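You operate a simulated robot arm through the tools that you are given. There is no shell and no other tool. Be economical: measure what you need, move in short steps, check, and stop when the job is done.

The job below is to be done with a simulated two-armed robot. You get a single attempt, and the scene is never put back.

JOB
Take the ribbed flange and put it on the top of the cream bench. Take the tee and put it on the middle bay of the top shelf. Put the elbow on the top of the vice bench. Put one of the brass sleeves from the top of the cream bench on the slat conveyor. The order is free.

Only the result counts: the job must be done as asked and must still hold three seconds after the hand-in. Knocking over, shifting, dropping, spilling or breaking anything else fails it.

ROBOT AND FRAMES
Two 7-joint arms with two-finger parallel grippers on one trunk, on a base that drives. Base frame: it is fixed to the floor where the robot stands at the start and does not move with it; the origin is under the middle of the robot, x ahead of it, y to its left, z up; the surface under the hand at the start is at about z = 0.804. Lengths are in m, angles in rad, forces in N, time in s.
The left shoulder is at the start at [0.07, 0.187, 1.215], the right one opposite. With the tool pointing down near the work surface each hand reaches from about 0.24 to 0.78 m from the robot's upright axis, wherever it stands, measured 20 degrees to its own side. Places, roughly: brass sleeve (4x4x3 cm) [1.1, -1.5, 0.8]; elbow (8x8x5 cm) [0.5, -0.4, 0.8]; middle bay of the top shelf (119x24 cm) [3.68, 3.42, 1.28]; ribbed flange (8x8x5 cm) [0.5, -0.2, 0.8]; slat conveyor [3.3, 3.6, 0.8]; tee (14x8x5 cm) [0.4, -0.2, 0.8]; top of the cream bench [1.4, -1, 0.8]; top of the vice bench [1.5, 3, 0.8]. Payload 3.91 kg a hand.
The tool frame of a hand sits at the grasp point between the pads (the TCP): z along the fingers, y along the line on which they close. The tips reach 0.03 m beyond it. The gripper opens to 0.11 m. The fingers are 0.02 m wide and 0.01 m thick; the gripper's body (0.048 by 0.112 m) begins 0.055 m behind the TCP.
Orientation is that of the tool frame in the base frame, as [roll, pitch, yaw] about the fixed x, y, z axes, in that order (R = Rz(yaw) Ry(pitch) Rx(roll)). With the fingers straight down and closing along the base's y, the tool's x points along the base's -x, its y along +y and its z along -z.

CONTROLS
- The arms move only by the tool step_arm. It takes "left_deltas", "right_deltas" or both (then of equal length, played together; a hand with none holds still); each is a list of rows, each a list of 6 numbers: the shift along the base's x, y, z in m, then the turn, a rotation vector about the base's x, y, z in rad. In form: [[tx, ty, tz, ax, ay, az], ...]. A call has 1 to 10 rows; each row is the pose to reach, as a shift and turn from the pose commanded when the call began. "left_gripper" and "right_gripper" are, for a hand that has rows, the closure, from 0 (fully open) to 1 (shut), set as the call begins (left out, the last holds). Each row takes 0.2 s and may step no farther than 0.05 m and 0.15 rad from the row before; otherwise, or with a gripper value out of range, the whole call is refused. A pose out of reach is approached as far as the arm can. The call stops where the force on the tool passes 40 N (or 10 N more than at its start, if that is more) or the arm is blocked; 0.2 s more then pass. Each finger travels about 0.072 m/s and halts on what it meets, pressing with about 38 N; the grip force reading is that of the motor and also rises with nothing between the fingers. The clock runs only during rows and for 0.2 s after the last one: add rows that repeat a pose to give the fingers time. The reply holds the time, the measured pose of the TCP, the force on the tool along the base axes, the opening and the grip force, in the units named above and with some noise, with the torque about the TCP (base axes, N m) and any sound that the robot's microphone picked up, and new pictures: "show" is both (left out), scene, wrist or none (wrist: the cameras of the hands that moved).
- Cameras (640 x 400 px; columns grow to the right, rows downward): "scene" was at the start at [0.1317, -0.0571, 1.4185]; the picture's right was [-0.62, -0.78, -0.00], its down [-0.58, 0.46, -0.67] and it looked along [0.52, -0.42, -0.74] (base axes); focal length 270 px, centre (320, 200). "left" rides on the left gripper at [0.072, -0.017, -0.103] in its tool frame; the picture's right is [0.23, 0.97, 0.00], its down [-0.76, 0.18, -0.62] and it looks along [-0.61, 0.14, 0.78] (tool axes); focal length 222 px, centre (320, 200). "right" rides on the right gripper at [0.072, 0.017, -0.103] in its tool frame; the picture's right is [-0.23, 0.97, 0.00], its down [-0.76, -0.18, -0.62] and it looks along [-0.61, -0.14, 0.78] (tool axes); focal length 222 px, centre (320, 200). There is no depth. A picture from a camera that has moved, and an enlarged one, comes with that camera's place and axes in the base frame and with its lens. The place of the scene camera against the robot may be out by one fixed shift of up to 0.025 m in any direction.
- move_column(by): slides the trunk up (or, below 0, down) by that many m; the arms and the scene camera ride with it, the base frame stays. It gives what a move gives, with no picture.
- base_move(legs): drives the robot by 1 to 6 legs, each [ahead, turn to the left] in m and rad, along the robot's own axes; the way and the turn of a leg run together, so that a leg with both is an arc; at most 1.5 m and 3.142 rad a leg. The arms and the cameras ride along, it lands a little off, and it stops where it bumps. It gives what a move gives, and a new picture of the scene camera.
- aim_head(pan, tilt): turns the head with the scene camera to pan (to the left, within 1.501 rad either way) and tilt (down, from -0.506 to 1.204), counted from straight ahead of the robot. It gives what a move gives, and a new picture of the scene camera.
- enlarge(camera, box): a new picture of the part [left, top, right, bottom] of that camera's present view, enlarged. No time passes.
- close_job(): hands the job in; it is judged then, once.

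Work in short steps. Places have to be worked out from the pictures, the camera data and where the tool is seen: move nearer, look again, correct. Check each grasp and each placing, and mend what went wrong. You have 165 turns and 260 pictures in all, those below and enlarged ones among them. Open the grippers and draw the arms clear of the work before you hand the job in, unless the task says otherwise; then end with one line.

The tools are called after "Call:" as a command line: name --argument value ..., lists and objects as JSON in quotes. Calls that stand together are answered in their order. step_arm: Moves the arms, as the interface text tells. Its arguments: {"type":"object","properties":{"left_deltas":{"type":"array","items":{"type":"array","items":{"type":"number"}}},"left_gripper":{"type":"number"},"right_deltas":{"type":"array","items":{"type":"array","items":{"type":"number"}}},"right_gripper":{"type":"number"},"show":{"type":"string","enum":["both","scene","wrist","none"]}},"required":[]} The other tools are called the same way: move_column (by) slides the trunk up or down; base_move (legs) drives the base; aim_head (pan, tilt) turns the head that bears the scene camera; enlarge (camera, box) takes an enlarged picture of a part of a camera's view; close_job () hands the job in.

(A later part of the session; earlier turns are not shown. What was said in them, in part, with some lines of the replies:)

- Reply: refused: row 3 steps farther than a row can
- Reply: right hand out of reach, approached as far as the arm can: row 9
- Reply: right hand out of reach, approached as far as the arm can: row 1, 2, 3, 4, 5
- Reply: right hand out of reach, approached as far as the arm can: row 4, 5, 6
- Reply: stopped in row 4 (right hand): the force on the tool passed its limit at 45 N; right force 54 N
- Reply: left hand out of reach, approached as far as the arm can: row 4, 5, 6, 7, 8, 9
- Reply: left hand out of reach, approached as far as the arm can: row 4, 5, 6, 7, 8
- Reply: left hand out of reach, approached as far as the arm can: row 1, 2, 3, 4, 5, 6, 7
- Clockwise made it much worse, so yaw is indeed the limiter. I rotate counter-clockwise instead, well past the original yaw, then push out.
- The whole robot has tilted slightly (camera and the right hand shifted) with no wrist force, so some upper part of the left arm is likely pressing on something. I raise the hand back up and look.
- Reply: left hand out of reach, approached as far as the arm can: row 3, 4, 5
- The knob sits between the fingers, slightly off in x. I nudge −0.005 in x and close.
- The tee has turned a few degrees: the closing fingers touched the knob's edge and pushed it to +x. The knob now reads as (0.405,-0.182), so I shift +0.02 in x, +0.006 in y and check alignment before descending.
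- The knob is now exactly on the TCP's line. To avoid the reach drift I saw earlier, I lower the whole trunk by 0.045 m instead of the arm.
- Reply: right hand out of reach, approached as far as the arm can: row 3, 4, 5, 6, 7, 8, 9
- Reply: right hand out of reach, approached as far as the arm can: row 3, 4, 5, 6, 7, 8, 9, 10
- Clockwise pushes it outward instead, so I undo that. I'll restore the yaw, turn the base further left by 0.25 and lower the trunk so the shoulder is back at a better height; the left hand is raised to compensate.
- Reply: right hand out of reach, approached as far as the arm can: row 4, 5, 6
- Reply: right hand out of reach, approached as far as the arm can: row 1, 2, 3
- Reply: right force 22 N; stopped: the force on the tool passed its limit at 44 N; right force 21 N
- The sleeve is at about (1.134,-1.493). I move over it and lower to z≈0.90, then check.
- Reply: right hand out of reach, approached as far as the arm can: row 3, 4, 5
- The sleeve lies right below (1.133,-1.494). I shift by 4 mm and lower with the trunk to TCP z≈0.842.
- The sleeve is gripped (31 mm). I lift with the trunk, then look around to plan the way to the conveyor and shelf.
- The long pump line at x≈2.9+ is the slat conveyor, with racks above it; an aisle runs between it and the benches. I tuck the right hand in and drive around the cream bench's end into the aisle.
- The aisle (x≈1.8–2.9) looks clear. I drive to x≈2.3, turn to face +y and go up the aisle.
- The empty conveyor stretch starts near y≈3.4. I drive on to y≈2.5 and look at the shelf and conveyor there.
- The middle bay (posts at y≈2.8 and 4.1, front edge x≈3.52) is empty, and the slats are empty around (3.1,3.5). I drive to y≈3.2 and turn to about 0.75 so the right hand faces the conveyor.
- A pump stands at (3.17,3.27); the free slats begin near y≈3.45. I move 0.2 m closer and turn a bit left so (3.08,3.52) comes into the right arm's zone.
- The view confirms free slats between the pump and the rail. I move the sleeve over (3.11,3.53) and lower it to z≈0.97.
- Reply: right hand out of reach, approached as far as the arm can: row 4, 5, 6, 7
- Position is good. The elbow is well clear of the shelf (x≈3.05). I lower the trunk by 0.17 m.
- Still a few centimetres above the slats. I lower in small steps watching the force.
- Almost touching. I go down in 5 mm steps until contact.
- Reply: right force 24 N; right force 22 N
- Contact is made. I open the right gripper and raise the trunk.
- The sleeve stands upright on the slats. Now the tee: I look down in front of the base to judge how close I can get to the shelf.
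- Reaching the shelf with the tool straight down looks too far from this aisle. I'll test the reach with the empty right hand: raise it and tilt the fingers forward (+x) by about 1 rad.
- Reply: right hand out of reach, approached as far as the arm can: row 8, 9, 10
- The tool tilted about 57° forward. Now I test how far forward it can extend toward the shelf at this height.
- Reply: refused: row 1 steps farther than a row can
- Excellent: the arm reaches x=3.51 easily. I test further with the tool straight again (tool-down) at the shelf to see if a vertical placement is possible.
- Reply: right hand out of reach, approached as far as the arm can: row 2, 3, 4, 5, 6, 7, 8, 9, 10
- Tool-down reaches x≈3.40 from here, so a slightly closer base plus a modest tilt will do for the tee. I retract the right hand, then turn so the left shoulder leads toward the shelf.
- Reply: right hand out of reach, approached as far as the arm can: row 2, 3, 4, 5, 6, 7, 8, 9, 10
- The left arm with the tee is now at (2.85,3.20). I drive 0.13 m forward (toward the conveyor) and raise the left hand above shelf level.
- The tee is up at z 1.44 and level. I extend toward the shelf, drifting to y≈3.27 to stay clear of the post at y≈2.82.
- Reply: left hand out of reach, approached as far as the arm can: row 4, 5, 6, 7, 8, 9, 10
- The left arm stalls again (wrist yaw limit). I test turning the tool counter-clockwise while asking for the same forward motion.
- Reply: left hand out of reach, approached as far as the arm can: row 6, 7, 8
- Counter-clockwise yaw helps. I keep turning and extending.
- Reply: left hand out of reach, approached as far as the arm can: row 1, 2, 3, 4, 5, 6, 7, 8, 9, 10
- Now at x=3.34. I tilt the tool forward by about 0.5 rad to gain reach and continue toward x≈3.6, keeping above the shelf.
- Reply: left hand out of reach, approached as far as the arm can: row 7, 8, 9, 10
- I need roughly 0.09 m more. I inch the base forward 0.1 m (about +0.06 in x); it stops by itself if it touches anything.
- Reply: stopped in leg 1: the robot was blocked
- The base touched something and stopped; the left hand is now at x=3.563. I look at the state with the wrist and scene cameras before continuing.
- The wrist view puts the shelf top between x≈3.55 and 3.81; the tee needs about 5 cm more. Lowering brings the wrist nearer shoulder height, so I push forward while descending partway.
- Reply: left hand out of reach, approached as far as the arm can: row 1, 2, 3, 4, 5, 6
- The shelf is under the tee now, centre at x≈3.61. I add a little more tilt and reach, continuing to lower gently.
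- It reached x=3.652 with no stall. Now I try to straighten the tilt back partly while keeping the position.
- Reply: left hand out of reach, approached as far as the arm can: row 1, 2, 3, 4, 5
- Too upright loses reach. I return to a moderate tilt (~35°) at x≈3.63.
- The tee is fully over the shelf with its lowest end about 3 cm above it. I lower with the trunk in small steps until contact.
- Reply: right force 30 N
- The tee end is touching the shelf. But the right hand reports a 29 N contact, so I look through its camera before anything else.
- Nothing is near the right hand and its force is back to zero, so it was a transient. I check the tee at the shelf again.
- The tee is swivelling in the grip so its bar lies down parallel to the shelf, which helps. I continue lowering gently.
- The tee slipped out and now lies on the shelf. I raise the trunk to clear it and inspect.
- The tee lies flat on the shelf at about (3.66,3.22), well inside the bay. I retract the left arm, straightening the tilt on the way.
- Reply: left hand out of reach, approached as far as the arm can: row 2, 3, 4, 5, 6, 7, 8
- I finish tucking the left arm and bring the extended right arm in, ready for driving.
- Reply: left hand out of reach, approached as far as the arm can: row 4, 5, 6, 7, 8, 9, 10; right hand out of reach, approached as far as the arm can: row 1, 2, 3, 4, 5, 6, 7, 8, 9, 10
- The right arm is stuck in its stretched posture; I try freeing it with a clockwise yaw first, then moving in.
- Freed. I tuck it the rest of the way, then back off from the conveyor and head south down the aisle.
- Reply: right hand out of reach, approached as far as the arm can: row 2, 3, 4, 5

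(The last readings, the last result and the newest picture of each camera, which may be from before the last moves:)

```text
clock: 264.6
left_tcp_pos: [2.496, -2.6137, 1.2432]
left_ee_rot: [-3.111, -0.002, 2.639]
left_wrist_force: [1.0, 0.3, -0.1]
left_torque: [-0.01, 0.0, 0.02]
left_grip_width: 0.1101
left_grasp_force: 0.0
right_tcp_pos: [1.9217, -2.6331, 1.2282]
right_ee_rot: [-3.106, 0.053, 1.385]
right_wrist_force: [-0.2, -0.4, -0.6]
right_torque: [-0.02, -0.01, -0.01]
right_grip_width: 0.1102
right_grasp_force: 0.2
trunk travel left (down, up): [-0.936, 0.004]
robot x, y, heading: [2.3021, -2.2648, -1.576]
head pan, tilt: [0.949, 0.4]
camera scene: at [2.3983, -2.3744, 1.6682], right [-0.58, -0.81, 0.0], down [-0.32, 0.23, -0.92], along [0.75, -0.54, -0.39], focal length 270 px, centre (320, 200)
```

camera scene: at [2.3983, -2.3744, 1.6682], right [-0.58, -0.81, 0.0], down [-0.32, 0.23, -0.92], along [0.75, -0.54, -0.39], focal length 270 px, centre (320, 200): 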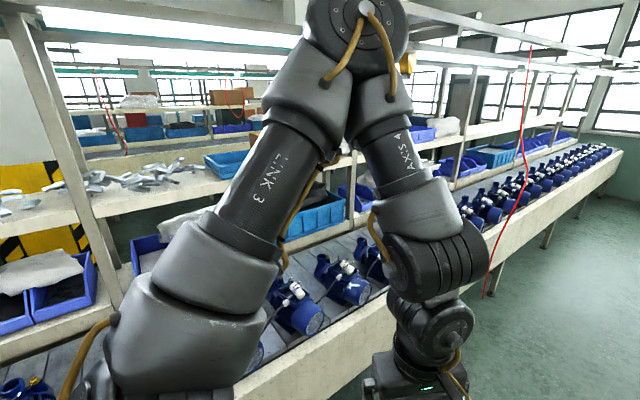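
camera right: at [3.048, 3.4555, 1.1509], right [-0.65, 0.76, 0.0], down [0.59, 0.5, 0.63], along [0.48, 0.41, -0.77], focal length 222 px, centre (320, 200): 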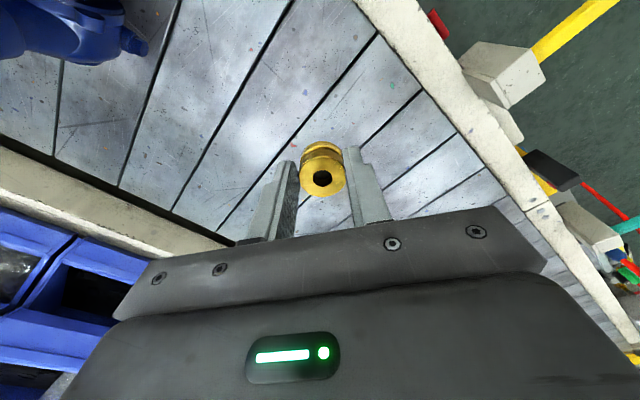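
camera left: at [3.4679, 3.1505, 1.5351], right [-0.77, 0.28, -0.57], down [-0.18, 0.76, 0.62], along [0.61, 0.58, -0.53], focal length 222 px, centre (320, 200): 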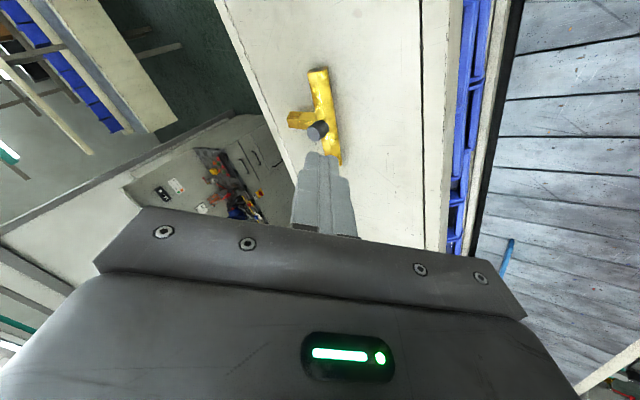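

At (2.30,-2.26). I continue: west past the cream bench, then north to the work bench's front at (-0.08,-0.42).

Call:
base_move --legs '[[0.1, 0], [0, -1.566], [1.2, 0], [1.18, 0], [0, -1.571]]'

Call:
aim_head --pan -0.2 --tilt 0.5

```text
clock: 284.5
left_tcp_pos: [-0.2627, -1.9929, 1.2411]
left_ee_rot: [-3.112, -0.002, -0.481]
left_wrist_force: [0.1, 0.0, 0.1]
left_torque: [0.01, 0.0, -0.05]
left_grip_width: 0.1103
left_grasp_force: 0.0
right_tcp_pos: [0.3128, -1.9608, 1.2271]
right_ee_rot: [-3.104, 0.05, -1.733]
right_wrist_force: [0.4, 0.2, 0.0]
right_torque: [0.01, -0.01, 0.03]
right_grip_width: 0.1101
right_grasp_force: 0.1
trunk travel left (down, up): [-0.936, 0.004]
robot x, y, heading: [-0.0653, -2.3406, 1.587]
head pan, tilt: [0.949, 0.4]
camera scene: at [-0.1185, -2.2444, 1.668], right [0.57, 0.82, 0.0], down [0.32, -0.22, -0.92], along [-0.76, 0.52, -0.39], focal length 270 px, centre (320, 200)
```

scene: 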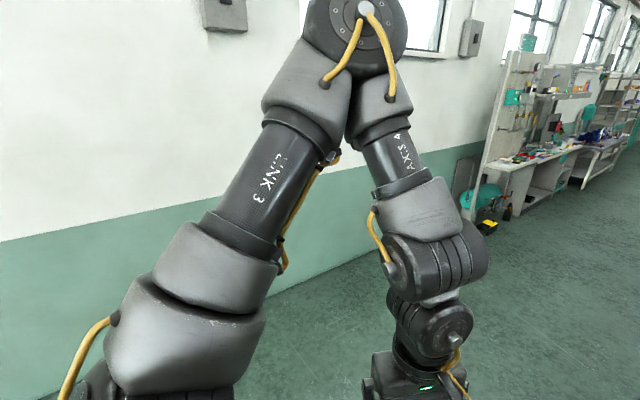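

```text
clock: 285.9
left_tcp_pos: [-0.2624, -1.9929, 1.2424]
left_ee_rot: [-3.113, -0.002, -0.483]
left_wrist_force: [0.1, -0.7, -0.1]
left_torque: [0.01, 0.0, 0.0]
left_grip_width: 0.1099
left_grasp_force: 0.1
right_tcp_pos: [0.3128, -1.9605, 1.2275]
right_ee_rot: [-3.106, 0.05, -1.733]
right_wrist_force: [-0.7, 0.2, -0.7]
right_torque: [-0.03, -0.04, -0.01]
right_grip_width: 0.1098
right_grasp_force: 0.0
trunk travel left (down, up): [-0.936, 0.004]
robot x, y, heading: [-0.0589, -2.3403, 1.588]
head pan, tilt: [-0.201, 0.499]
camera scene: at [-0.0251, -2.2076, 1.6589], right [0.98, -0.18, 0.0], down [-0.09, -0.47, -0.88], along [0.16, 0.86, -0.48], focal length 270 px, centre (320, 200)
```

scene: 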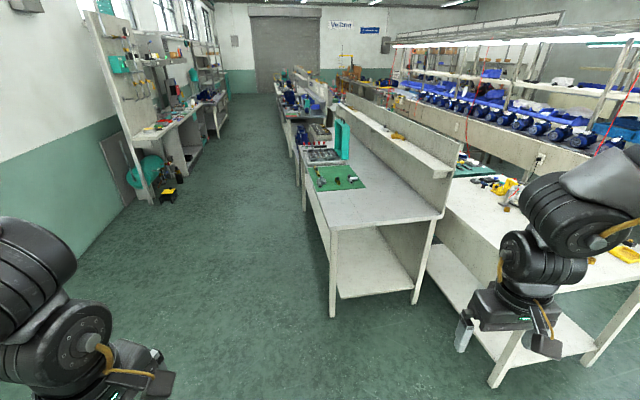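

The way is clear. I drive north to the mat and turn to heading 0.7 to bring the elbow into the right arm's zone.

Call:
base_move --legs '[[1.0, 0], [0.93, 0], [0, -0.88]]'

Call:
aim_head --pan -0.7 --tilt 0.85

```text
clock: 297.8
left_tcp_pos: [0.0375, -0.0179, 1.2427]
left_ee_rot: [-3.113, -0.002, -1.338]
left_wrist_force: [0.7, 0.6, -0.1]
left_torque: [0.02, 0.03, 0.0]
left_grip_width: 0.1101
left_grasp_force: 0.0
right_tcp_pos: [0.4361, -0.4341, 1.2274]
right_ee_rot: [-3.104, 0.049, -2.594]
right_wrist_force: [0.5, -1.0, -0.1]
right_torque: [-0.04, 0.0, 0.0]
right_grip_width: 0.1099
right_grasp_force: 0.1
trunk travel left (down, up): [-0.936, 0.004]
robot x, y, heading: [-0.0911, -0.4001, 0.73]
head pan, tilt: [-0.201, 0.499]
camera scene: at [0.0424, -0.3251, 1.6588], right [0.5, -0.86, 0.0], down [-0.41, -0.24, -0.88], along [0.76, 0.44, -0.48], focal length 270 px, centre (320, 200)
```

scene: 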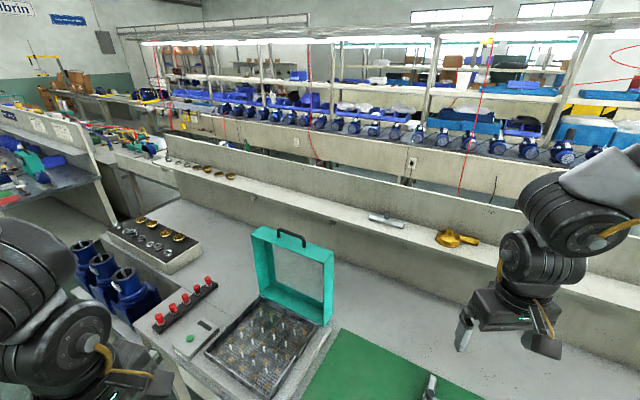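

```text
clock: 298.8
left_tcp_pos: [0.0372, -0.0181, 1.2421]
left_ee_rot: [-3.115, -0.002, -1.337]
left_wrist_force: [0.4, -0.6, 0.5]
left_torque: [0.02, 0.02, -0.01]
left_grip_width: 0.11
left_grasp_force: 0.0
right_tcp_pos: [0.4373, -0.4328, 1.2291]
right_ee_rot: [-3.105, 0.051, -2.593]
right_wrist_force: [-0.7, -0.3, 0.8]
right_torque: [-0.02, 0.0, -0.01]
right_grip_width: 0.1099
right_grasp_force: 0.0
trunk travel left (down, up): [-0.936, 0.004]
robot x, y, heading: [-0.0911, -0.4023, 0.727]
head pan, tilt: [-0.7, 0.85]
camera scene: at [0.0423, -0.3698, 1.629], right [0.03, -1.0, 0.0], down [-0.75, -0.02, -0.66], along [0.66, 0.02, -0.75], focal length 270 px, centre (320, 200)
```

scene: 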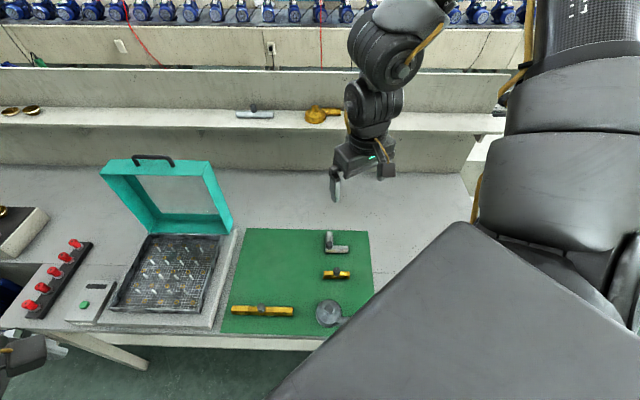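

The elbow's knob is at about (0.548,-0.391). I lower the trunk by 0.2 m and move the right hand over it.

Call:
move_column --by -0.2

Call:
step_arm --right_deltas '[[0.03, 0.01, 0, 0, 0, 0], [0.06, 0.02, -0.01, 0, 0, 0], [0.09, 0.03, -0.03, 0, 0, 0], [0.11, 0.038, -0.06, 0, 0, 0], [0.11, 0.038, -0.09, 0, 0, 0], [0.11, 0.038, -0.09, 0, 0, 0]]' --show "wrist"

```text
clock: 300.9
left_tcp_pos: [0.0369, -0.0181, 1.0424]
left_ee_rot: [-3.114, 0.0, -1.337]
left_wrist_force: [-1.4, -0.1, 0.0]
left_torque: [0.01, -0.01, 0.01]
left_grip_width: 0.1101
left_grasp_force: 0.2
right_tcp_pos: [0.4352, -0.4346, 1.0284]
right_ee_rot: [-3.106, 0.052, -2.594]
right_wrist_force: [-0.4, -0.2, -0.6]
right_torque: [-0.02, -0.02, 0.0]
right_grip_width: 0.11
right_grasp_force: 0.0
trunk travel left (down, up): [-0.736, 0.204]
robot x, y, heading: [-0.0931, -0.3987, 0.732]
head pan, tilt: [-0.7, 0.85]
```

```text
clock: 302.3
left_tcp_pos: [0.0362, -0.018, 1.0418]
left_ee_rot: [-3.114, 0.0, -1.337]
left_wrist_force: [0.6, 0.1, 0.2]
left_torque: [0.03, -0.04, -0.01]
left_grip_width: 0.1102
left_grasp_force: 0.0
right_tcp_pos: [0.5443, -0.3977, 0.9419]
right_ee_rot: [-3.105, 0.051, -2.593]
right_wrist_force: [0.9, -0.3, -0.5]
right_torque: [-0.01, -0.02, -0.01]
right_grip_width: 0.1098
right_grasp_force: 0.1
trunk travel left (down, up): [-0.736, 0.204]
robot x, y, heading: [-0.0935, -0.3994, 0.73]
head pan, tilt: [-0.7, 0.85]
camera right: at [0.4671, -0.4193, 1.0422], right [-0.31, 0.95, -0.02], down [0.7, 0.25, 0.67], along [0.64, 0.19, -0.74], focal length 222 px, centre (320, 200)
```

right: 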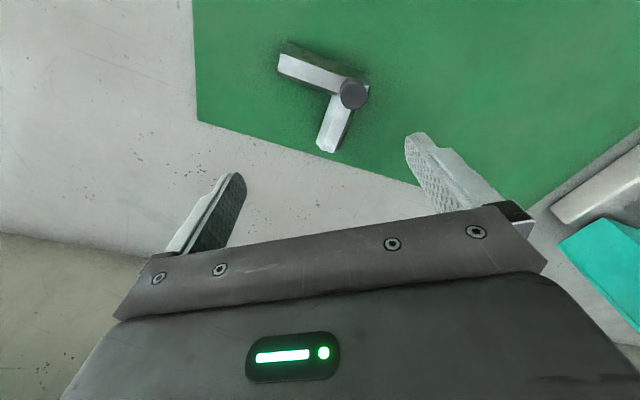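

The wrist view puts the knob nearer (0.515,-0.380). I remove the small residual tool tilt, shift over, and re-measure.

Call:
step_arm --right_deltas '[[-0.012, 0.008, 0, 0, 0.03, 0], [-0.024, 0.016, 0, 0, 0.063, 0], [-0.024, 0.016, 0, 0, 0.063, 0], [-0.024, 0.016, 0, 0, 0.063, 0]]' --show "wrist"

```text
clock: 303.3
left_tcp_pos: [0.0368, -0.0171, 1.0418]
left_ee_rot: [-3.113, 0.0, -1.339]
left_wrist_force: [-0.5, 0.0, -0.9]
left_torque: [-0.01, 0.0, 0.02]
left_grip_width: 0.1102
left_grasp_force: 0.1
right_tcp_pos: [0.5232, -0.3813, 0.9398]
right_ee_rot: [-3.138, -0.002, -2.592]
right_wrist_force: [0.0, 0.4, 0.6]
right_torque: [0.02, -0.03, 0.0]
right_grip_width: 0.11
right_grasp_force: 0.1
trunk travel left (down, up): [-0.736, 0.204]
robot x, y, heading: [-0.0959, -0.4009, 0.731]
head pan, tilt: [-0.7, 0.85]
camera right: at [0.4512, -0.4041, 1.0436], right [-0.31, 0.95, 0.0], down [0.74, 0.25, 0.62], along [0.59, 0.19, -0.78], focal length 222 px, centre (320, 200)
```

right: 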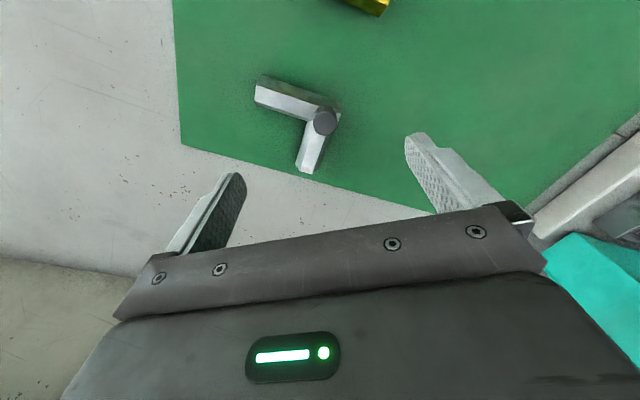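

The knob reads (0.514,-0.380) consistently. I shift −9 mm in x and lower with the trunk to z≈0.862.

Call:
step_arm --right_deltas '[[-0.009, 0.001, 0, 0, 0, 0], [-0.009, 0.001, 0, 0, 0, 0], [-0.009, 0.001, 0, 0, 0, 0]]' --show "none"

Call:
move_column --by -0.076

Call:
enlarge --camera "right" --box '[160, 80, 480, 280]'

```text
clock: 304.1
left_tcp_pos: [0.0364, -0.018, 1.0413]
left_ee_rot: [-3.113, -0.001, -1.338]
left_wrist_force: [0.5, 0.4, -0.1]
left_torque: [0.01, -0.01, -0.03]
left_grip_width: 0.11
left_grasp_force: 0.1
right_tcp_pos: [0.5143, -0.3784, 0.9377]
right_ee_rot: [-3.138, -0.003, -2.594]
right_wrist_force: [0.2, 0.4, -0.2]
right_torque: [-0.04, 0.0, 0.01]
right_grip_width: 0.1101
right_grasp_force: 0.2
trunk travel left (down, up): [-0.736, 0.204]
robot x, y, heading: [-0.0903, -0.3976, 0.731]
head pan, tilt: [-0.7, 0.85]
```

```text
clock: 305.3
left_tcp_pos: [0.036, -0.0183, 0.9662]
left_ee_rot: [-3.113, -0.001, -1.337]
left_wrist_force: [0.3, -0.1, -0.2]
left_torque: [-0.02, -0.01, 0.0]
left_grip_width: 0.1101
left_grasp_force: 0.0
right_tcp_pos: [0.5134, -0.3799, 0.8625]
right_ee_rot: [-3.139, -0.001, -2.593]
right_wrist_force: [0.3, 0.2, 0.3]
right_torque: [-0.01, -0.04, 0.0]
right_grip_width: 0.1098
right_grasp_force: 0.0
trunk travel left (down, up): [-0.66, 0.28]
robot x, y, heading: [-0.0929, -0.3937, 0.73]
head pan, tilt: [-0.7, 0.85]
```

```text
2.00 times, centred on (320, 180) of right
camera zoom: at [0.4427, -0.4023, 0.9667], right [-0.31, 0.95, 0.0], down [0.74, 0.25, 0.62], along [0.59, 0.19, -0.78], focal length 444 px, centre (320, 240)
```

zoom: 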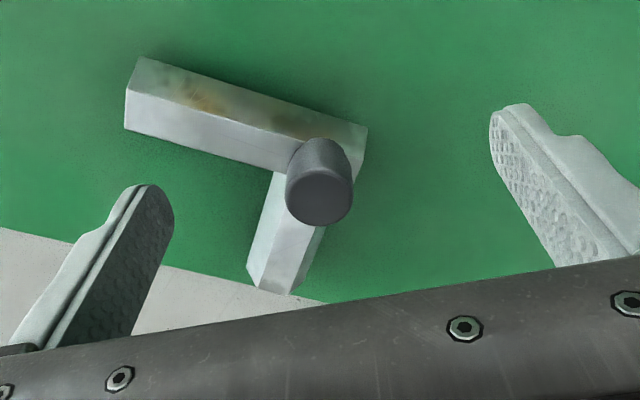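

Knob centred between the fingers, same picture as the successful tee grasp. I close.

Call:
step_arm --right_deltas '[[0, 0, 0, 0, 0, 0], [0, 0, 0, 0, 0, 0], [0, 0, 0, 0, 0, 0], [0, 0, 0, 0, 0, 0], [0, 0, 0, 0, 0, 0]]' --right_gripper 1 --show "wrist"

Call:
move_column --by 0.25

Call:
enlarge --camera "right" --box '[0, 0, 640, 400]'

```text
clock: 306.5
left_tcp_pos: [0.0367, -0.0177, 0.9664]
left_ee_rot: [-3.113, 0.0, -1.337]
left_wrist_force: [0.0, 0.8, 0.3]
left_torque: [0.02, 0.01, 0.01]
left_grip_width: 0.1101
left_grasp_force: 0.0
right_tcp_pos: [0.5139, -0.3796, 0.862]
right_ee_rot: [-3.138, -0.004, -2.594]
right_wrist_force: [0.6, -0.3, -0.2]
right_torque: [0.05, 0.06, 0.02]
right_grip_width: 0.0208
right_grasp_force: 37.6
trunk travel left (down, up): [-0.66, 0.28]
robot x, y, heading: [-0.0972, -0.399, 0.735]
head pan, tilt: [-0.7, 0.85]
camera right: at [0.4428, -0.4023, 0.9665], right [-0.31, 0.95, 0.0], down [0.74, 0.25, 0.62], along [0.59, 0.19, -0.78], focal length 222 px, centre (320, 200)
```

right: 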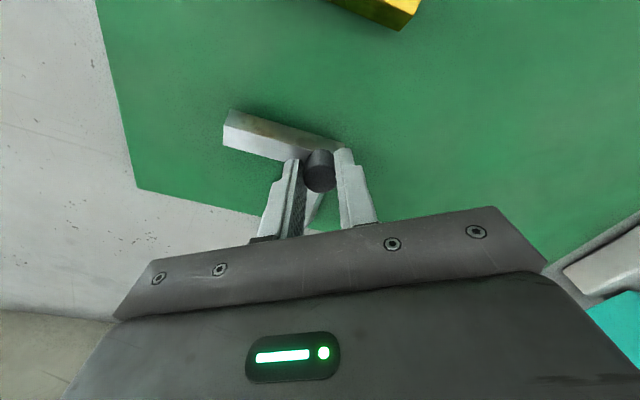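

```text
clock: 309.1
left_tcp_pos: [0.0358, -0.0179, 1.2155]
left_ee_rot: [-3.114, 0.0, -1.337]
left_wrist_force: [-0.6, 0.2, 0.7]
left_torque: [0.02, 0.01, 0.03]
left_grip_width: 0.1102
left_grasp_force: 0.0
right_tcp_pos: [0.5142, -0.3806, 1.1127]
right_ee_rot: [-3.139, -0.004, -2.593]
right_wrist_force: [0.2, -0.6, -1.1]
right_torque: [0.01, 0.06, -0.02]
right_grip_width: 0.0202
right_grasp_force: 37.9
trunk travel left (down, up): [-0.91, 0.03]
robot x, y, heading: [-0.0941, -0.3977, 0.729]
head pan, tilt: [-0.7, 0.85]
```

```text
1.00 times, centred on (320, 200) of right (not enlarged: the box is as wide or as high as the picture)
camera zoom: at [0.443, -0.4022, 1.2164], right [-0.31, 0.95, 0.0], down [0.74, 0.25, 0.62], along [0.59, 0.19, -0.78], focal length 222 px, centre (320, 200)
```

zoom: 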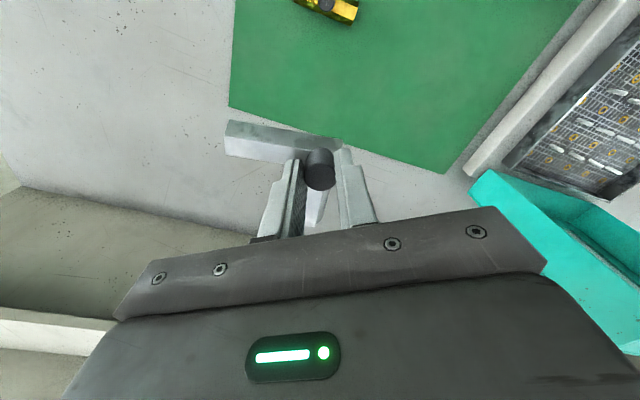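

The elbow is held level. I tuck the right hand slightly and drive back: south, east around the cream bench.

Call:
step_arm --right_deltas '[[-0.03, 0, 0.01, 0, 0, 0], [-0.06, 0, 0.02, 0, 0, 0], [-0.1, 0, 0.03, 0, 0, 0]]' --show "none"

Call:
base_move --legs '[[0, -2.3], [1.0, 0], [0.96, 0], [0, 1.571], [1.2, 0], [1.2, 0]]'

```text
clock: 309.9
left_tcp_pos: [0.0368, -0.0194, 1.2156]
left_ee_rot: [-3.114, 0.002, -1.338]
left_wrist_force: [-0.9, 0.1, 0.1]
left_torque: [0.02, 0.0, 0.02]
left_grip_width: 0.11
left_grasp_force: 0.1
right_tcp_pos: [0.4453, -0.3952, 1.1397]
right_ee_rot: [-3.137, -0.002, -2.593]
right_wrist_force: [0.3, -0.1, -1.2]
right_torque: [0.0, 0.02, 0.0]
right_grip_width: 0.0204
right_grasp_force: 37.7
right hand out of reach, approached as far as the arm can: row 3
trunk travel left (down, up): [-0.91, 0.03]
robot x, y, heading: [-0.0965, -0.3964, 0.728]
head pan, tilt: [-0.7, 0.85]
```

```text
clock: 340.1
left_tcp_pos: [2.6533, -2.3538, 1.2164]
left_ee_rot: [-3.114, -0.001, -2.151]
left_wrist_force: [-0.3, 0.1, -0.5]
left_torque: [-0.01, 0.01, -0.01]
left_grip_width: 0.1102
left_grasp_force: 0.1
right_tcp_pos: [2.6622, -2.9081, 1.1403]
right_ee_rot: [-3.139, -0.001, 2.877]
right_wrist_force: [1.0, 0.3, -1.1]
right_torque: [0.04, 0.03, -0.01]
right_grip_width: 0.0201
right_grasp_force: 38.2
trunk travel left (down, up): [-0.91, 0.03]
robot x, y, heading: [2.2889, -2.5208, -0.082]
head pan, tilt: [-0.7, 0.85]
camera scene: at [2.4136, -2.5871, 1.603], right [-0.71, -0.71, 0.0], down [-0.53, 0.53, -0.66], along [0.47, -0.47, -0.75], focal length 270 px, centre (320, 200)
```

scene: 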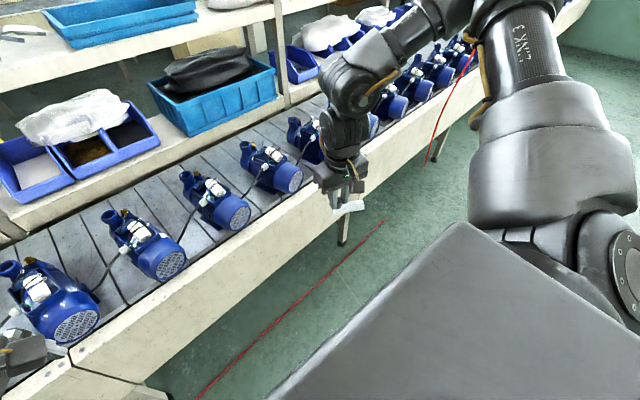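

Elbow still held. I turn north and drive up the aisle to the vice bench.

Call:
base_move --legs '[[0, 1.66], [1.5, 0], [1.5, 0], [1.5, 0], [0.6, 0]]'

Call:
aim_head --pan 0.9 --tilt 0.5

```text
clock: 368.4
left_tcp_pos: [2.1605, 2.8997, 1.2163]
left_ee_rot: [-3.112, 0.0, -0.491]
left_wrist_force: [0.1, -0.1, 0.8]
left_torque: [0.02, 0.0, 0.05]
left_grip_width: 0.11
left_grasp_force: 0.0
right_tcp_pos: [2.7125, 2.9567, 1.1409]
right_ee_rot: [-3.14, -0.002, -1.747]
right_wrist_force: [-0.1, 0.8, -1.0]
right_torque: [-0.02, 0.05, 0.03]
right_grip_width: 0.0202
right_grasp_force: 38.0
trunk travel left (down, up): [-0.91, 0.03]
robot x, y, heading: [2.3627, 2.5513, 1.583]
head pan, tilt: [-0.7, 0.85]
camera scene: at [2.429, 2.6534, 1.6031], right [0.77, -0.64, 0.0], down [-0.48, -0.58, -0.66], along [0.42, 0.51, -0.75], focal length 270 px, centre (320, 200)
```

scene: 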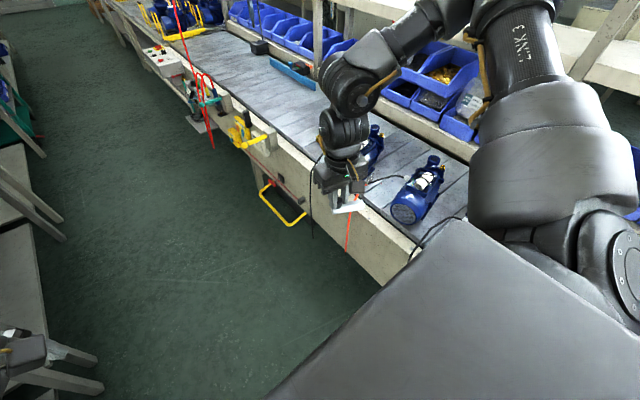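

```text
clock: 370.0
left_tcp_pos: [2.1615, 2.901, 1.2157]
left_ee_rot: [-3.113, 0.0, -0.492]
left_wrist_force: [-0.4, 1.2, 0.4]
left_torque: [0.02, 0.01, -0.03]
left_grip_width: 0.1102
left_grasp_force: 0.1
right_tcp_pos: [2.7127, 2.9588, 1.1406]
right_ee_rot: [-3.139, -0.004, -1.748]
right_wrist_force: [-0.4, 0.2, -1.4]
right_torque: [-0.01, 0.05, 0.01]
right_grip_width: 0.0203
right_grasp_force: 38.5
trunk travel left (down, up): [-0.91, 0.03]
robot x, y, heading: [2.363, 2.5503, 1.582]
head pan, tilt: [0.901, 0.499]
camera scene: at [2.3075, 2.6511, 1.6329], right [0.62, 0.79, 0.0], down [0.38, -0.3, -0.88], along [-0.69, 0.54, -0.48], focal length 270 px, centre (320, 200)
```

scene: 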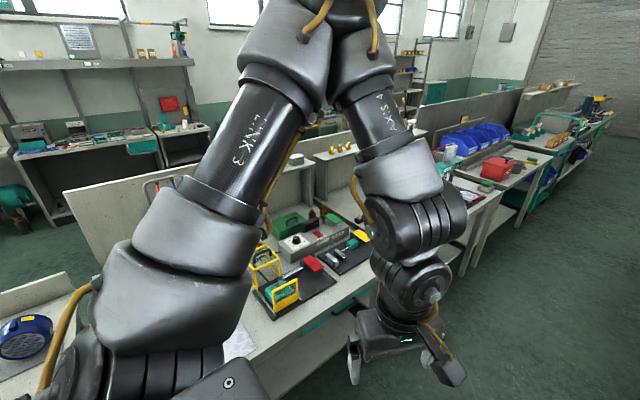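

The vice bench should be the one on my left around (1.5,3). I turn so the right arm faces it and look.

Call:
base_move --legs '[[0, 2.25]]'

Call:
aim_head --pan -0.75 --tilt 0.55

```text
clock: 375.8
left_tcp_pos: [2.2239, 2.1739, 1.2176]
left_ee_rot: [-3.115, -0.001, 1.79]
left_wrist_force: [0.8, -0.5, -0.5]
left_torque: [0.0, 0.0, 0.01]
left_grip_width: 0.1101
left_grasp_force: 0.0
right_tcp_pos: [1.8198, 2.5562, 1.1402]
right_ee_rot: [-3.138, -0.002, 0.532]
right_wrist_force: [1.0, 0.4, -2.2]
right_torque: [-0.03, 0.01, -0.03]
right_grip_width: 0.0202
right_grasp_force: 38.1
trunk travel left (down, up): [-0.91, 0.03]
robot x, y, heading: [2.3574, 2.5546, -2.428]
head pan, tilt: [0.901, 0.499]
camera scene: at [2.3448, 2.4209, 1.6329], right [-1.0, -0.04, 0.0], down [-0.02, 0.48, -0.88], along [0.04, -0.88, -0.48], focal length 270 px, centre (320, 200)
```

scene: 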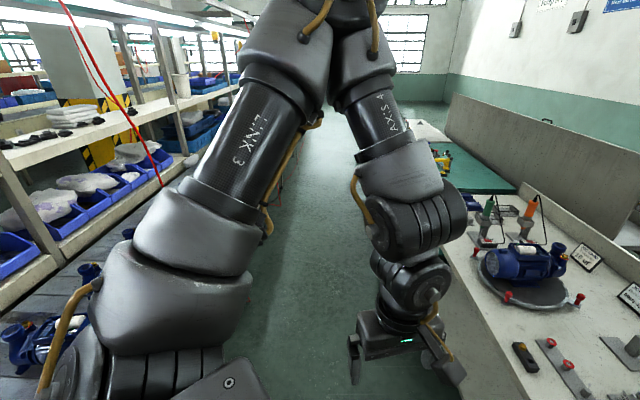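

```text
clock: 377.5
left_tcp_pos: [2.223, 2.1742, 1.2171]
left_ee_rot: [-3.114, 0.002, 1.788]
left_wrist_force: [-0.1, 1.3, 0.1]
left_torque: [-0.03, 0.01, -0.01]
left_grip_width: 0.1099
left_grasp_force: 0.0
right_tcp_pos: [1.8204, 2.556, 1.1404]
right_ee_rot: [-3.138, -0.003, 0.532]
right_wrist_force: [0.1, 0.1, -1.9]
right_torque: [0.0, -0.02, 0.0]
right_grip_width: 0.0201
right_grasp_force: 38.1
trunk travel left (down, up): [-0.91, 0.03]
robot x, y, heading: [2.3619, 2.5509, -2.426]
head pan, tilt: [-0.75, 0.55]
camera scene: at [2.2509, 2.5151, 1.6283], right [0.04, 1.0, 0.0], down [0.52, -0.02, -0.85], along [-0.85, 0.03, -0.52], focal length 270 px, centre (320, 200)
```

scene: 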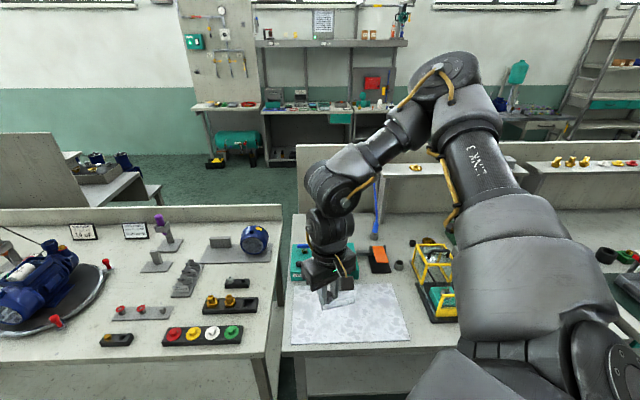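

The right bench (y≥2.42) matches (1.5,3). I look more to the north-west to confirm the vice and find free surface.

Call:
aim_head --pan -1.3 --tilt 0.5

Call:
enlarge --camera "right" --box '[0, 0, 640, 400]'

```text
clock: 378.5
left_tcp_pos: [2.2226, 2.1744, 1.2154]
left_ee_rot: [-3.112, 0.0, 1.789]
left_wrist_force: [0.1, 0.1, 0.2]
left_torque: [-0.02, 0.02, -0.04]
left_grip_width: 0.11
left_grasp_force: 0.1
right_tcp_pos: [1.8194, 2.5561, 1.1396]
right_ee_rot: [-3.138, -0.002, 0.533]
right_wrist_force: [-0.5, -0.3, -0.8]
right_torque: [0.0, -0.03, 0.04]
right_grip_width: 0.0202
right_grasp_force: 37.7
trunk travel left (down, up): [-0.91, 0.03]
robot x, y, heading: [2.3582, 2.553, -2.425]
head pan, tilt: [-1.3, 0.499]
camera scene: at [2.2648, 2.562, 1.6329], right [0.55, 0.83, 0.0], down [0.4, -0.26, -0.88], along [-0.73, 0.48, -0.48], focal length 270 px, centre (320, 200)
```

scene: 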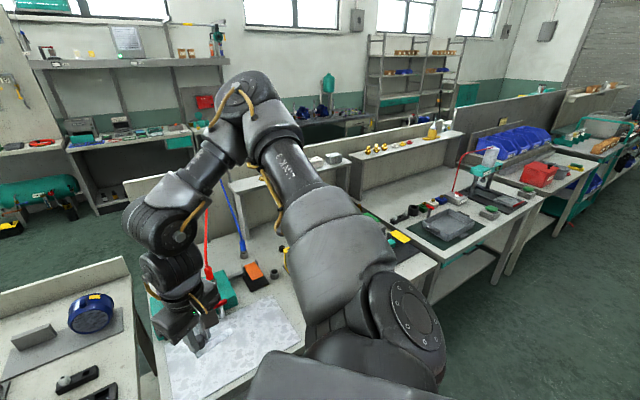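

```text
1.00 times, centred on (320, 200) of right (not enlarged: the box is as wide or as high as the picture)
camera zoom: at [1.8908, 2.578, 1.2444], right [0.3, -0.95, 0.0], down [-0.75, -0.24, 0.62], along [-0.59, -0.18, -0.78], focal length 222 px, centre (320, 200)
```

zoom: 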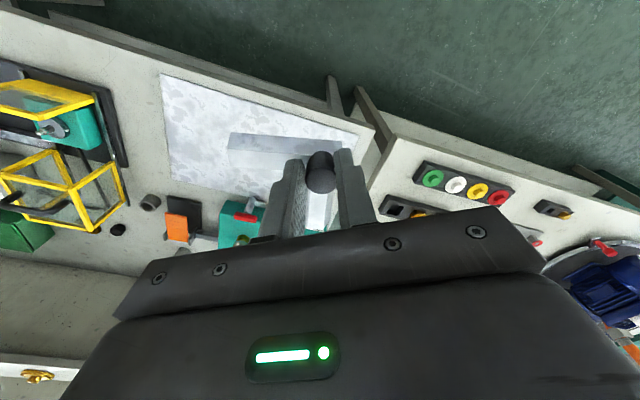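

This bench is the one. It holds a thin patterned sheet and fixtures; I zoom in to see how thick the sheet is and where bare surface exists.

Call:
enlarge --camera "right" --box '[0, 30, 400, 280]'

Call:
aim_head --pan -1.5 --tilt 0.7

```text
1.60 times, centred on (200, 155) of right
camera zoom: at [1.8908, 2.578, 1.2444], right [0.3, -0.95, 0.0], down [-0.75, -0.24, 0.62], along [-0.59, -0.18, -0.78], focal length 355 px, centre (512, 272)
```

zoom: 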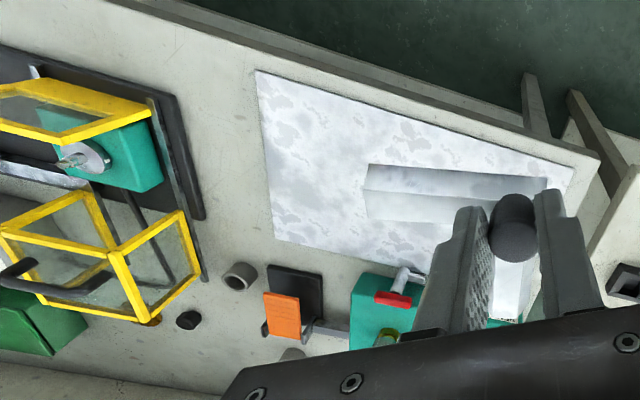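

```text
clock: 379.2
left_tcp_pos: [2.2235, 2.174, 1.2157]
left_ee_rot: [-3.115, -0.001, 1.788]
left_wrist_force: [0.3, 1.1, -1.0]
left_torque: [-0.01, 0.01, -0.01]
left_grip_width: 0.1101
left_grasp_force: 0.1
right_tcp_pos: [1.821, 2.5568, 1.1406]
right_ee_rot: [-3.139, 0.0, 0.532]
right_wrist_force: [-0.3, 1.5, -1.6]
right_torque: [-0.05, -0.04, 0.01]
right_grip_width: 0.0203
right_grasp_force: 38.0
trunk travel left (down, up): [-0.91, 0.03]
robot x, y, heading: [2.3602, 2.5523, -2.423]
head pan, tilt: [-1.499, 0.7]
camera scene: at [2.2806, 2.5719, 1.6153], right [0.71, 0.71, 0.0], down [0.46, -0.45, -0.77], along [-0.54, 0.54, -0.64], focal length 270 px, centre (320, 200)
```

scene: 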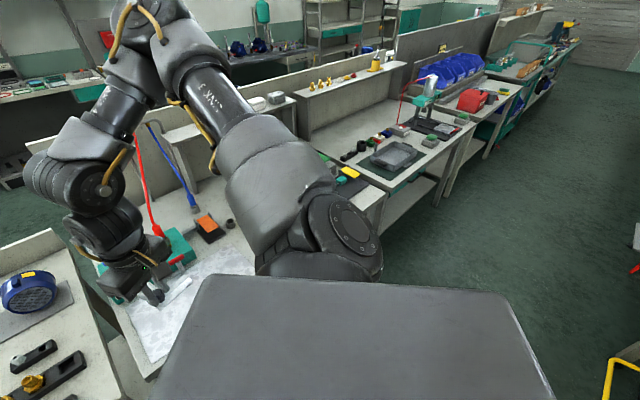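

The sheet looks flush with the bench and the mat area at (1.69,2.68) is free of objects. I move the elbow there, staying high.

Call:
step_arm --right_deltas '[[-0.03, 0.027, 0, 0, 0, 0], [-0.06, 0.055, 0, 0, 0, 0], [-0.09, 0.083, 0, 0, 0, 0], [-0.12, 0.11, 0, 0, 0, 0], [-0.13, 0.12, -0.03, 0, 0, 0], [-0.13, 0.12, -0.06, 0, 0, 0], [-0.13, 0.12, -0.06, 0, 0, 0]]' --show "wrist"

```text
clock: 380.8
left_tcp_pos: [2.2244, 2.1753, 1.2153]
left_ee_rot: [-3.112, 0.001, 1.788]
left_wrist_force: [-0.6, 0.4, -0.2]
left_torque: [0.0, 0.02, 0.01]
left_grip_width: 0.11
left_grasp_force: 0.0
right_tcp_pos: [1.6889, 2.6746, 1.0794]
right_ee_rot: [-3.137, -0.001, 0.531]
right_wrist_force: [-0.4, -0.1, -0.4]
right_torque: [0.01, -0.04, -0.02]
right_grip_width: 0.02
right_grasp_force: 38.4
trunk travel left (down, up): [-0.91, 0.03]
robot x, y, heading: [2.3571, 2.5481, -2.431]
head pan, tilt: [-1.499, 0.7]
camera right: at [1.7599, 2.6966, 1.1841], right [0.3, -0.95, 0.0], down [-0.75, -0.24, 0.62], along [-0.6, -0.18, -0.78], focal length 222 px, centre (320, 200)
```

right: 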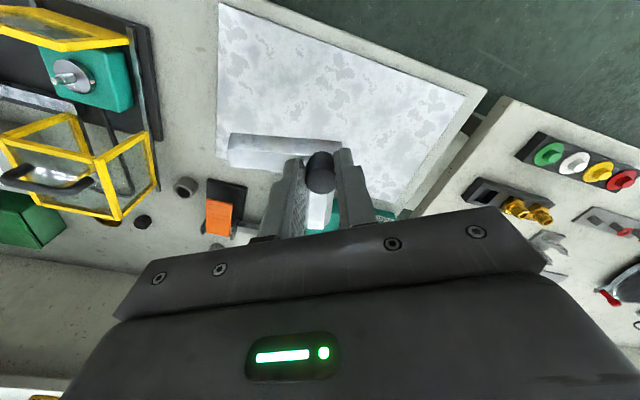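

The elbow is above the middle of the sheet. I lower the trunk by 0.19 m to just above the surface.

Call:
move_column --by -0.19

Call:
enlarge --camera "right" --box '[0, 0, 640, 400]'

```text
clock: 382.9
left_tcp_pos: [2.2233, 2.1748, 1.0264]
left_ee_rot: [-3.115, -0.001, 1.789]
left_wrist_force: [-0.5, -0.4, -0.2]
left_torque: [0.01, -0.01, 0.01]
left_grip_width: 0.11
left_grasp_force: 0.0
right_tcp_pos: [1.6897, 2.6758, 0.8891]
right_ee_rot: [-3.138, -0.002, 0.53]
right_wrist_force: [0.0, -0.1, -0.9]
right_torque: [-0.03, -0.03, 0.01]
right_grip_width: 0.0201
right_grasp_force: 37.5
trunk travel left (down, up): [-0.72, 0.22]
robot x, y, heading: [2.3571, 2.5571, -2.429]
head pan, tilt: [-1.499, 0.7]
```

```text
1.00 times, centred on (320, 200) of right (not enlarged: the box is as wide or as high as the picture)
camera zoom: at [1.7593, 2.6963, 0.9941], right [0.3, -0.95, 0.0], down [-0.75, -0.24, 0.62], along [-0.59, -0.18, -0.78], focal length 222 px, centre (320, 200)
```

zoom: 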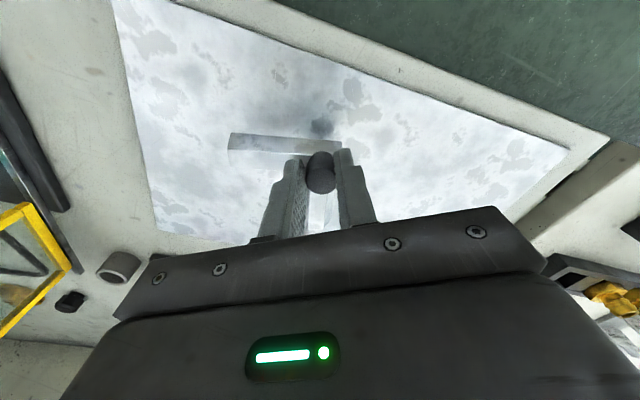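

Clear below. I lower in small steps until contact.

Call:
move_column --by -0.018

Call:
move_column --by -0.007

```text
clock: 383.6
left_tcp_pos: [2.2218, 2.1749, 1.0081]
left_ee_rot: [-3.114, 0.0, 1.789]
left_wrist_force: [0.3, -0.3, -0.2]
left_torque: [-0.02, 0.02, 0.01]
left_grip_width: 0.1099
left_grasp_force: 0.2
right_tcp_pos: [1.6884, 2.6758, 0.8722]
right_ee_rot: [-3.137, -0.002, 0.533]
right_wrist_force: [0.0, -0.3, -0.3]
right_torque: [0.02, -0.01, 0.02]
right_grip_width: 0.0202
right_grasp_force: 38.2
trunk travel left (down, up): [-0.702, 0.238]
robot x, y, heading: [2.3586, 2.5526, -2.427]
head pan, tilt: [-1.499, 0.7]
```

```text
clock: 384.1
left_tcp_pos: [2.2229, 2.1745, 1.0006]
left_ee_rot: [-3.111, -0.001, 1.789]
left_wrist_force: [0.9, 0.5, -0.3]
left_torque: [0.01, -0.02, 0.03]
left_grip_width: 0.1101
left_grasp_force: 0.0
right_tcp_pos: [1.6891, 2.6761, 0.865]
right_ee_rot: [-3.139, -0.003, 0.533]
right_wrist_force: [1.2, 0.7, 2.6]
right_torque: [-0.04, -0.07, -0.01]
right_grip_width: 0.0202
right_grasp_force: 38.1
trunk travel left (down, up): [-0.695, 0.245]
robot x, y, heading: [2.3607, 2.5516, -2.427]
head pan, tilt: [-1.499, 0.7]
```

Contact has just begun (wrist force changed from −1 to +2.6 N). I open the gripper and lift away.

Call:
step_arm --right_deltas '[[0, 0, 0, 0, 0, 0], [0, 0, 0, 0, 0, 0], [0, 0, 0, 0, 0, 0], [0, 0, 0, 0, 0, 0]]' --right_gripper 0 --show "wrist"

Call:
move_column --by 0.2

Call:
enlarge --camera "right" --box '[0, 0, 640, 400]'

```text
clock: 385.1
left_tcp_pos: [2.2234, 2.1738, 1.0007]
left_ee_rot: [-3.114, 0.001, 1.789]
left_wrist_force: [-0.2, -0.2, -0.3]
left_torque: [0.02, 0.0, -0.01]
left_grip_width: 0.1099
left_grasp_force: 0.1
right_tcp_pos: [1.6888, 2.6756, 0.8639]
right_ee_rot: [-3.137, -0.002, 0.534]
right_wrist_force: [0.0, 0.0, -1.1]
right_torque: [-0.01, 0.0, 0.02]
right_grip_width: 0.11
right_grasp_force: 0.0
trunk travel left (down, up): [-0.695, 0.245]
robot x, y, heading: [2.3595, 2.5512, -2.429]
head pan, tilt: [-1.499, 0.7]
camera right: at [1.7595, 2.6963, 0.9691], right [0.3, -0.95, 0.0], down [-0.75, -0.24, 0.62], along [-0.59, -0.18, -0.78], focal length 222 px, centre (320, 200)
```

right: 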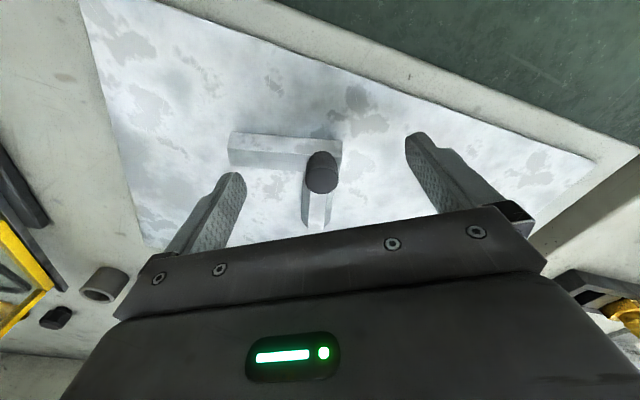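

```text
clock: 387.3
left_tcp_pos: [2.2225, 2.1747, 1.2005]
left_ee_rot: [-3.112, 0.0, 1.787]
left_wrist_force: [-0.2, -0.9, 0.4]
left_torque: [-0.02, 0.01, 0.01]
left_grip_width: 0.1101
left_grasp_force: 0.2
right_tcp_pos: [1.6897, 2.6752, 1.0655]
right_ee_rot: [-3.138, -0.002, 0.533]
right_wrist_force: [-1.0, 0.5, -0.4]
right_torque: [0.0, 0.0, 0.01]
right_grip_width: 0.11
right_grasp_force: 0.0
trunk travel left (down, up): [-0.895, 0.045]
robot x, y, heading: [2.3601, 2.5506, -2.429]
head pan, tilt: [-1.499, 0.7]
```

```text
1.00 times, centred on (320, 200) of right (not enlarged: the box is as wide or as high as the picture)
camera zoom: at [1.7593, 2.6963, 1.169], right [0.3, -0.95, 0.0], down [-0.75, -0.24, 0.62], along [-0.59, -0.18, -0.78], focal length 222 px, centre (320, 200)
```

zoom: 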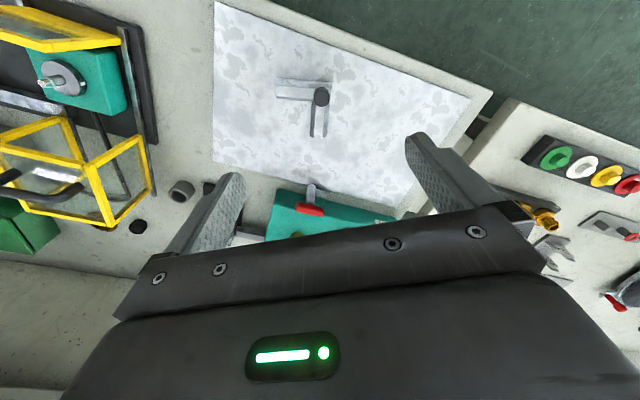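

The elbow rests flat on the bench. I draw the right arm clear of the bench before handing in.

Call:
step_arm --right_deltas '[[0.02, -0.02, 0.03, 0, 0, 0], [0.05, -0.04, 0.05, 0, 0, 0], [0.08, -0.07, 0.06, 0, 0, 0], [0.11, -0.1, 0.06, 0, 0, 0], [0.13, -0.12, 0.06, 0, 0, 0]]' --show "none"

Call:
base_move --legs '[[0, 0.6]]'

Call:
aim_head --pan -1.45 --tilt 0.6

```text
clock: 388.5
left_tcp_pos: [2.223, 2.173, 1.1997]
left_ee_rot: [-3.114, -0.001, 1.792]
left_wrist_force: [-0.2, 0.0, 0.0]
left_torque: [0.0, 0.0, -0.01]
left_grip_width: 0.11
left_grasp_force: 0.2
right_tcp_pos: [1.8216, 2.5547, 1.125]
right_ee_rot: [-3.136, -0.003, 0.532]
right_wrist_force: [-0.2, -0.7, -0.2]
right_torque: [0.0, 0.0, -0.03]
right_grip_width: 0.1099
right_grasp_force: 0.0
trunk travel left (down, up): [-0.895, 0.045]
robot x, y, heading: [2.3578, 2.5554, -2.427]
head pan, tilt: [-1.499, 0.7]
```

```text
clock: 390.5
left_tcp_pos: [2.4593, 2.1631, 1.2009]
left_ee_rot: [-3.114, 0.001, 2.39]
left_wrist_force: [0.2, 0.2, 0.4]
left_torque: [0.0, 0.0, 0.0]
left_grip_width: 0.1101
left_grasp_force: 0.1
right_tcp_pos: [1.9126, 2.251, 1.1253]
right_ee_rot: [-3.139, -0.002, 1.133]
right_wrist_force: [-0.8, -0.4, 0.6]
right_torque: [-0.04, -0.03, 0.01]
right_grip_width: 0.1101
right_grasp_force: 0.0
trunk travel left (down, up): [-0.895, 0.045]
robot x, y, heading: [2.3589, 2.5511, -1.827]
head pan, tilt: [-1.499, 0.7]
camera scene: at [2.2816, 2.5122, 1.6002], right [0.18, 0.98, 0.0], down [0.63, -0.12, -0.76], along [-0.75, 0.14, -0.64], focal length 270 px, centre (320, 200)
```

scene: 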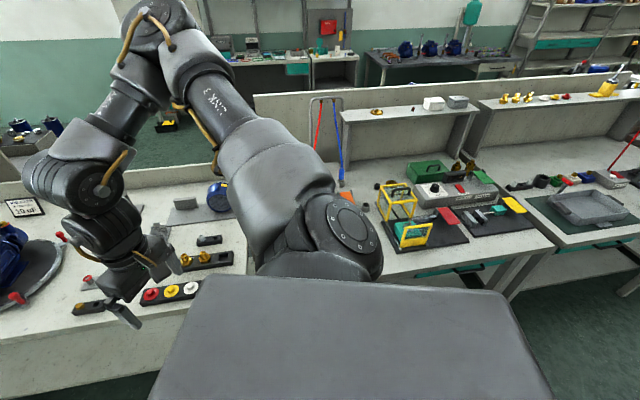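

```text
clock: 391.2
left_tcp_pos: [2.4584, 2.1636, 1.2011]
left_ee_rot: [-3.114, 0.0, 2.39]
left_wrist_force: [-0.6, -0.6, -0.2]
left_torque: [-0.02, 0.0, 0.03]
left_grip_width: 0.1099
left_grasp_force: 0.1
right_tcp_pos: [1.9134, 2.2516, 1.1248]
right_ee_rot: [-3.137, -0.001, 1.132]
right_wrist_force: [-0.2, 0.3, -0.5]
right_torque: [-0.03, -0.03, 0.01]
right_grip_width: 0.1103
right_grasp_force: 0.1
trunk travel left (down, up): [-0.895, 0.045]
robot x, y, heading: [2.3594, 2.5525, -1.824]
head pan, tilt: [-1.45, 0.6]
camera scene: at [2.2782, 2.5083, 1.6088], right [0.14, 0.99, 0.0], down [0.56, -0.08, -0.82], along [-0.82, 0.11, -0.57], focal length 270 px, centre (320, 200)
```

scene: 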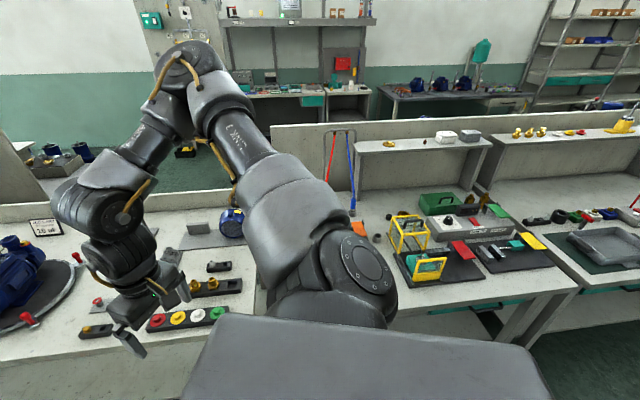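

Before handing in I want to be sure this is the bench with a vice; I zoom in on its fixtures.

Call:
base_move --legs '[[0, 0.9], [-0.3, 0]]'

Call:
aim_head --pan -1.5 --tilt 0.4

```text
clock: 395.6
left_tcp_pos: [2.5464, 2.6333, 1.1996]
left_ee_rot: [-3.115, 0.0, -2.978]
left_wrist_force: [-0.1, 0.7, 0.7]
left_torque: [0.0, 0.01, 0.0]
left_grip_width: 0.1099
left_grasp_force: 0.0
right_tcp_pos: [2.1443, 2.2516, 1.1238]
right_ee_rot: [-3.135, -0.002, 2.05]
right_wrist_force: [0.3, 0.2, -0.1]
right_torque: [0.04, 0.02, 0.01]
right_grip_width: 0.1098
right_grasp_force: 0.0
trunk travel left (down, up): [-0.895, 0.045]
robot x, y, heading: [2.1774, 2.7912, -0.91]
head pan, tilt: [-1.45, 0.6]
camera scene: at [2.1655, 2.6792, 1.6087], right [-0.7, 0.71, 0.0], down [0.4, 0.4, -0.82], along [-0.59, -0.58, -0.57], focal length 270 px, centre (320, 200)
```

scene: 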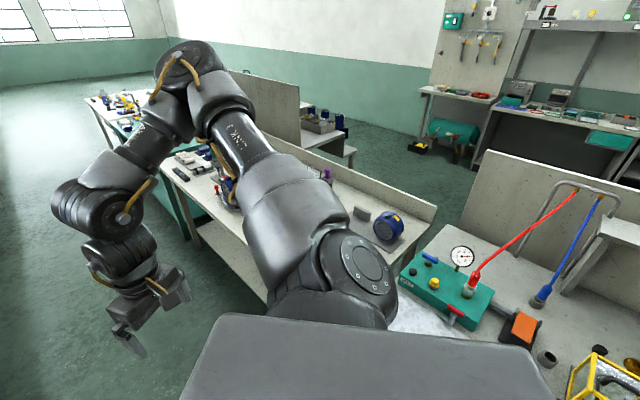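

```text
clock: 396.3
left_tcp_pos: [2.5451, 2.6349, 1.2012]
left_ee_rot: [-3.113, 0.0, -2.978]
left_wrist_force: [0.5, 0.2, 0.6]
left_torque: [-0.01, -0.04, -0.02]
left_grip_width: 0.1099
left_grasp_force: 0.1
right_tcp_pos: [2.145, 2.2542, 1.1254]
right_ee_rot: [-3.138, -0.002, 2.05]
right_wrist_force: [-0.5, 0.0, 0.1]
right_torque: [-0.04, -0.01, 0.0]
right_grip_width: 0.1099
right_grasp_force: 0.1
trunk travel left (down, up): [-0.895, 0.045]
robot x, y, heading: [2.1758, 2.7908, -0.913]
head pan, tilt: [-1.499, 0.4]
camera scene: at [2.1575, 2.6819, 1.627], right [-0.67, 0.74, 0.0], down [0.29, 0.26, -0.92], along [-0.69, -0.62, -0.39], focal length 270 px, centre (320, 200)
```

scene: 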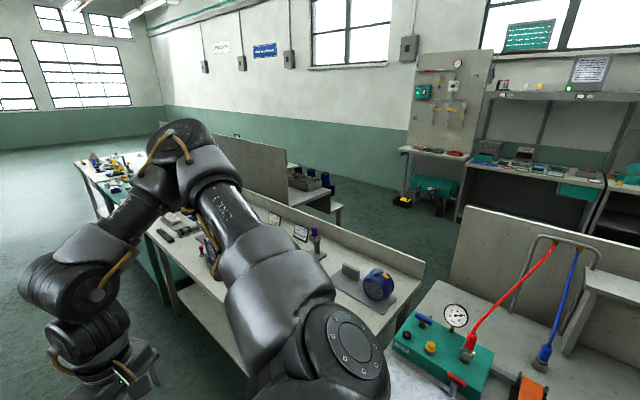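

This bench's extent (x 1.15–1.8, y 2.42–3.53) is centred on the stated (1.5,3), so the elbow is on the bench named by position. All four placements were checked, both grippers are open and the arms are clear in the aisle, so I hand in.

Call:
close_job

```text
The job is handed in.
```

I made all four placements and handed the job in: the flange is on the cream bench, the brass sleeve on the slat conveyor, the tee in the middle bay of the top shelf, and the elbow on the bench at (1.5, 3). I took that to be the vice bench from its position only, as I saw no vice on it, and the tee slipped from the grip just above the shelf but came to rest flat.
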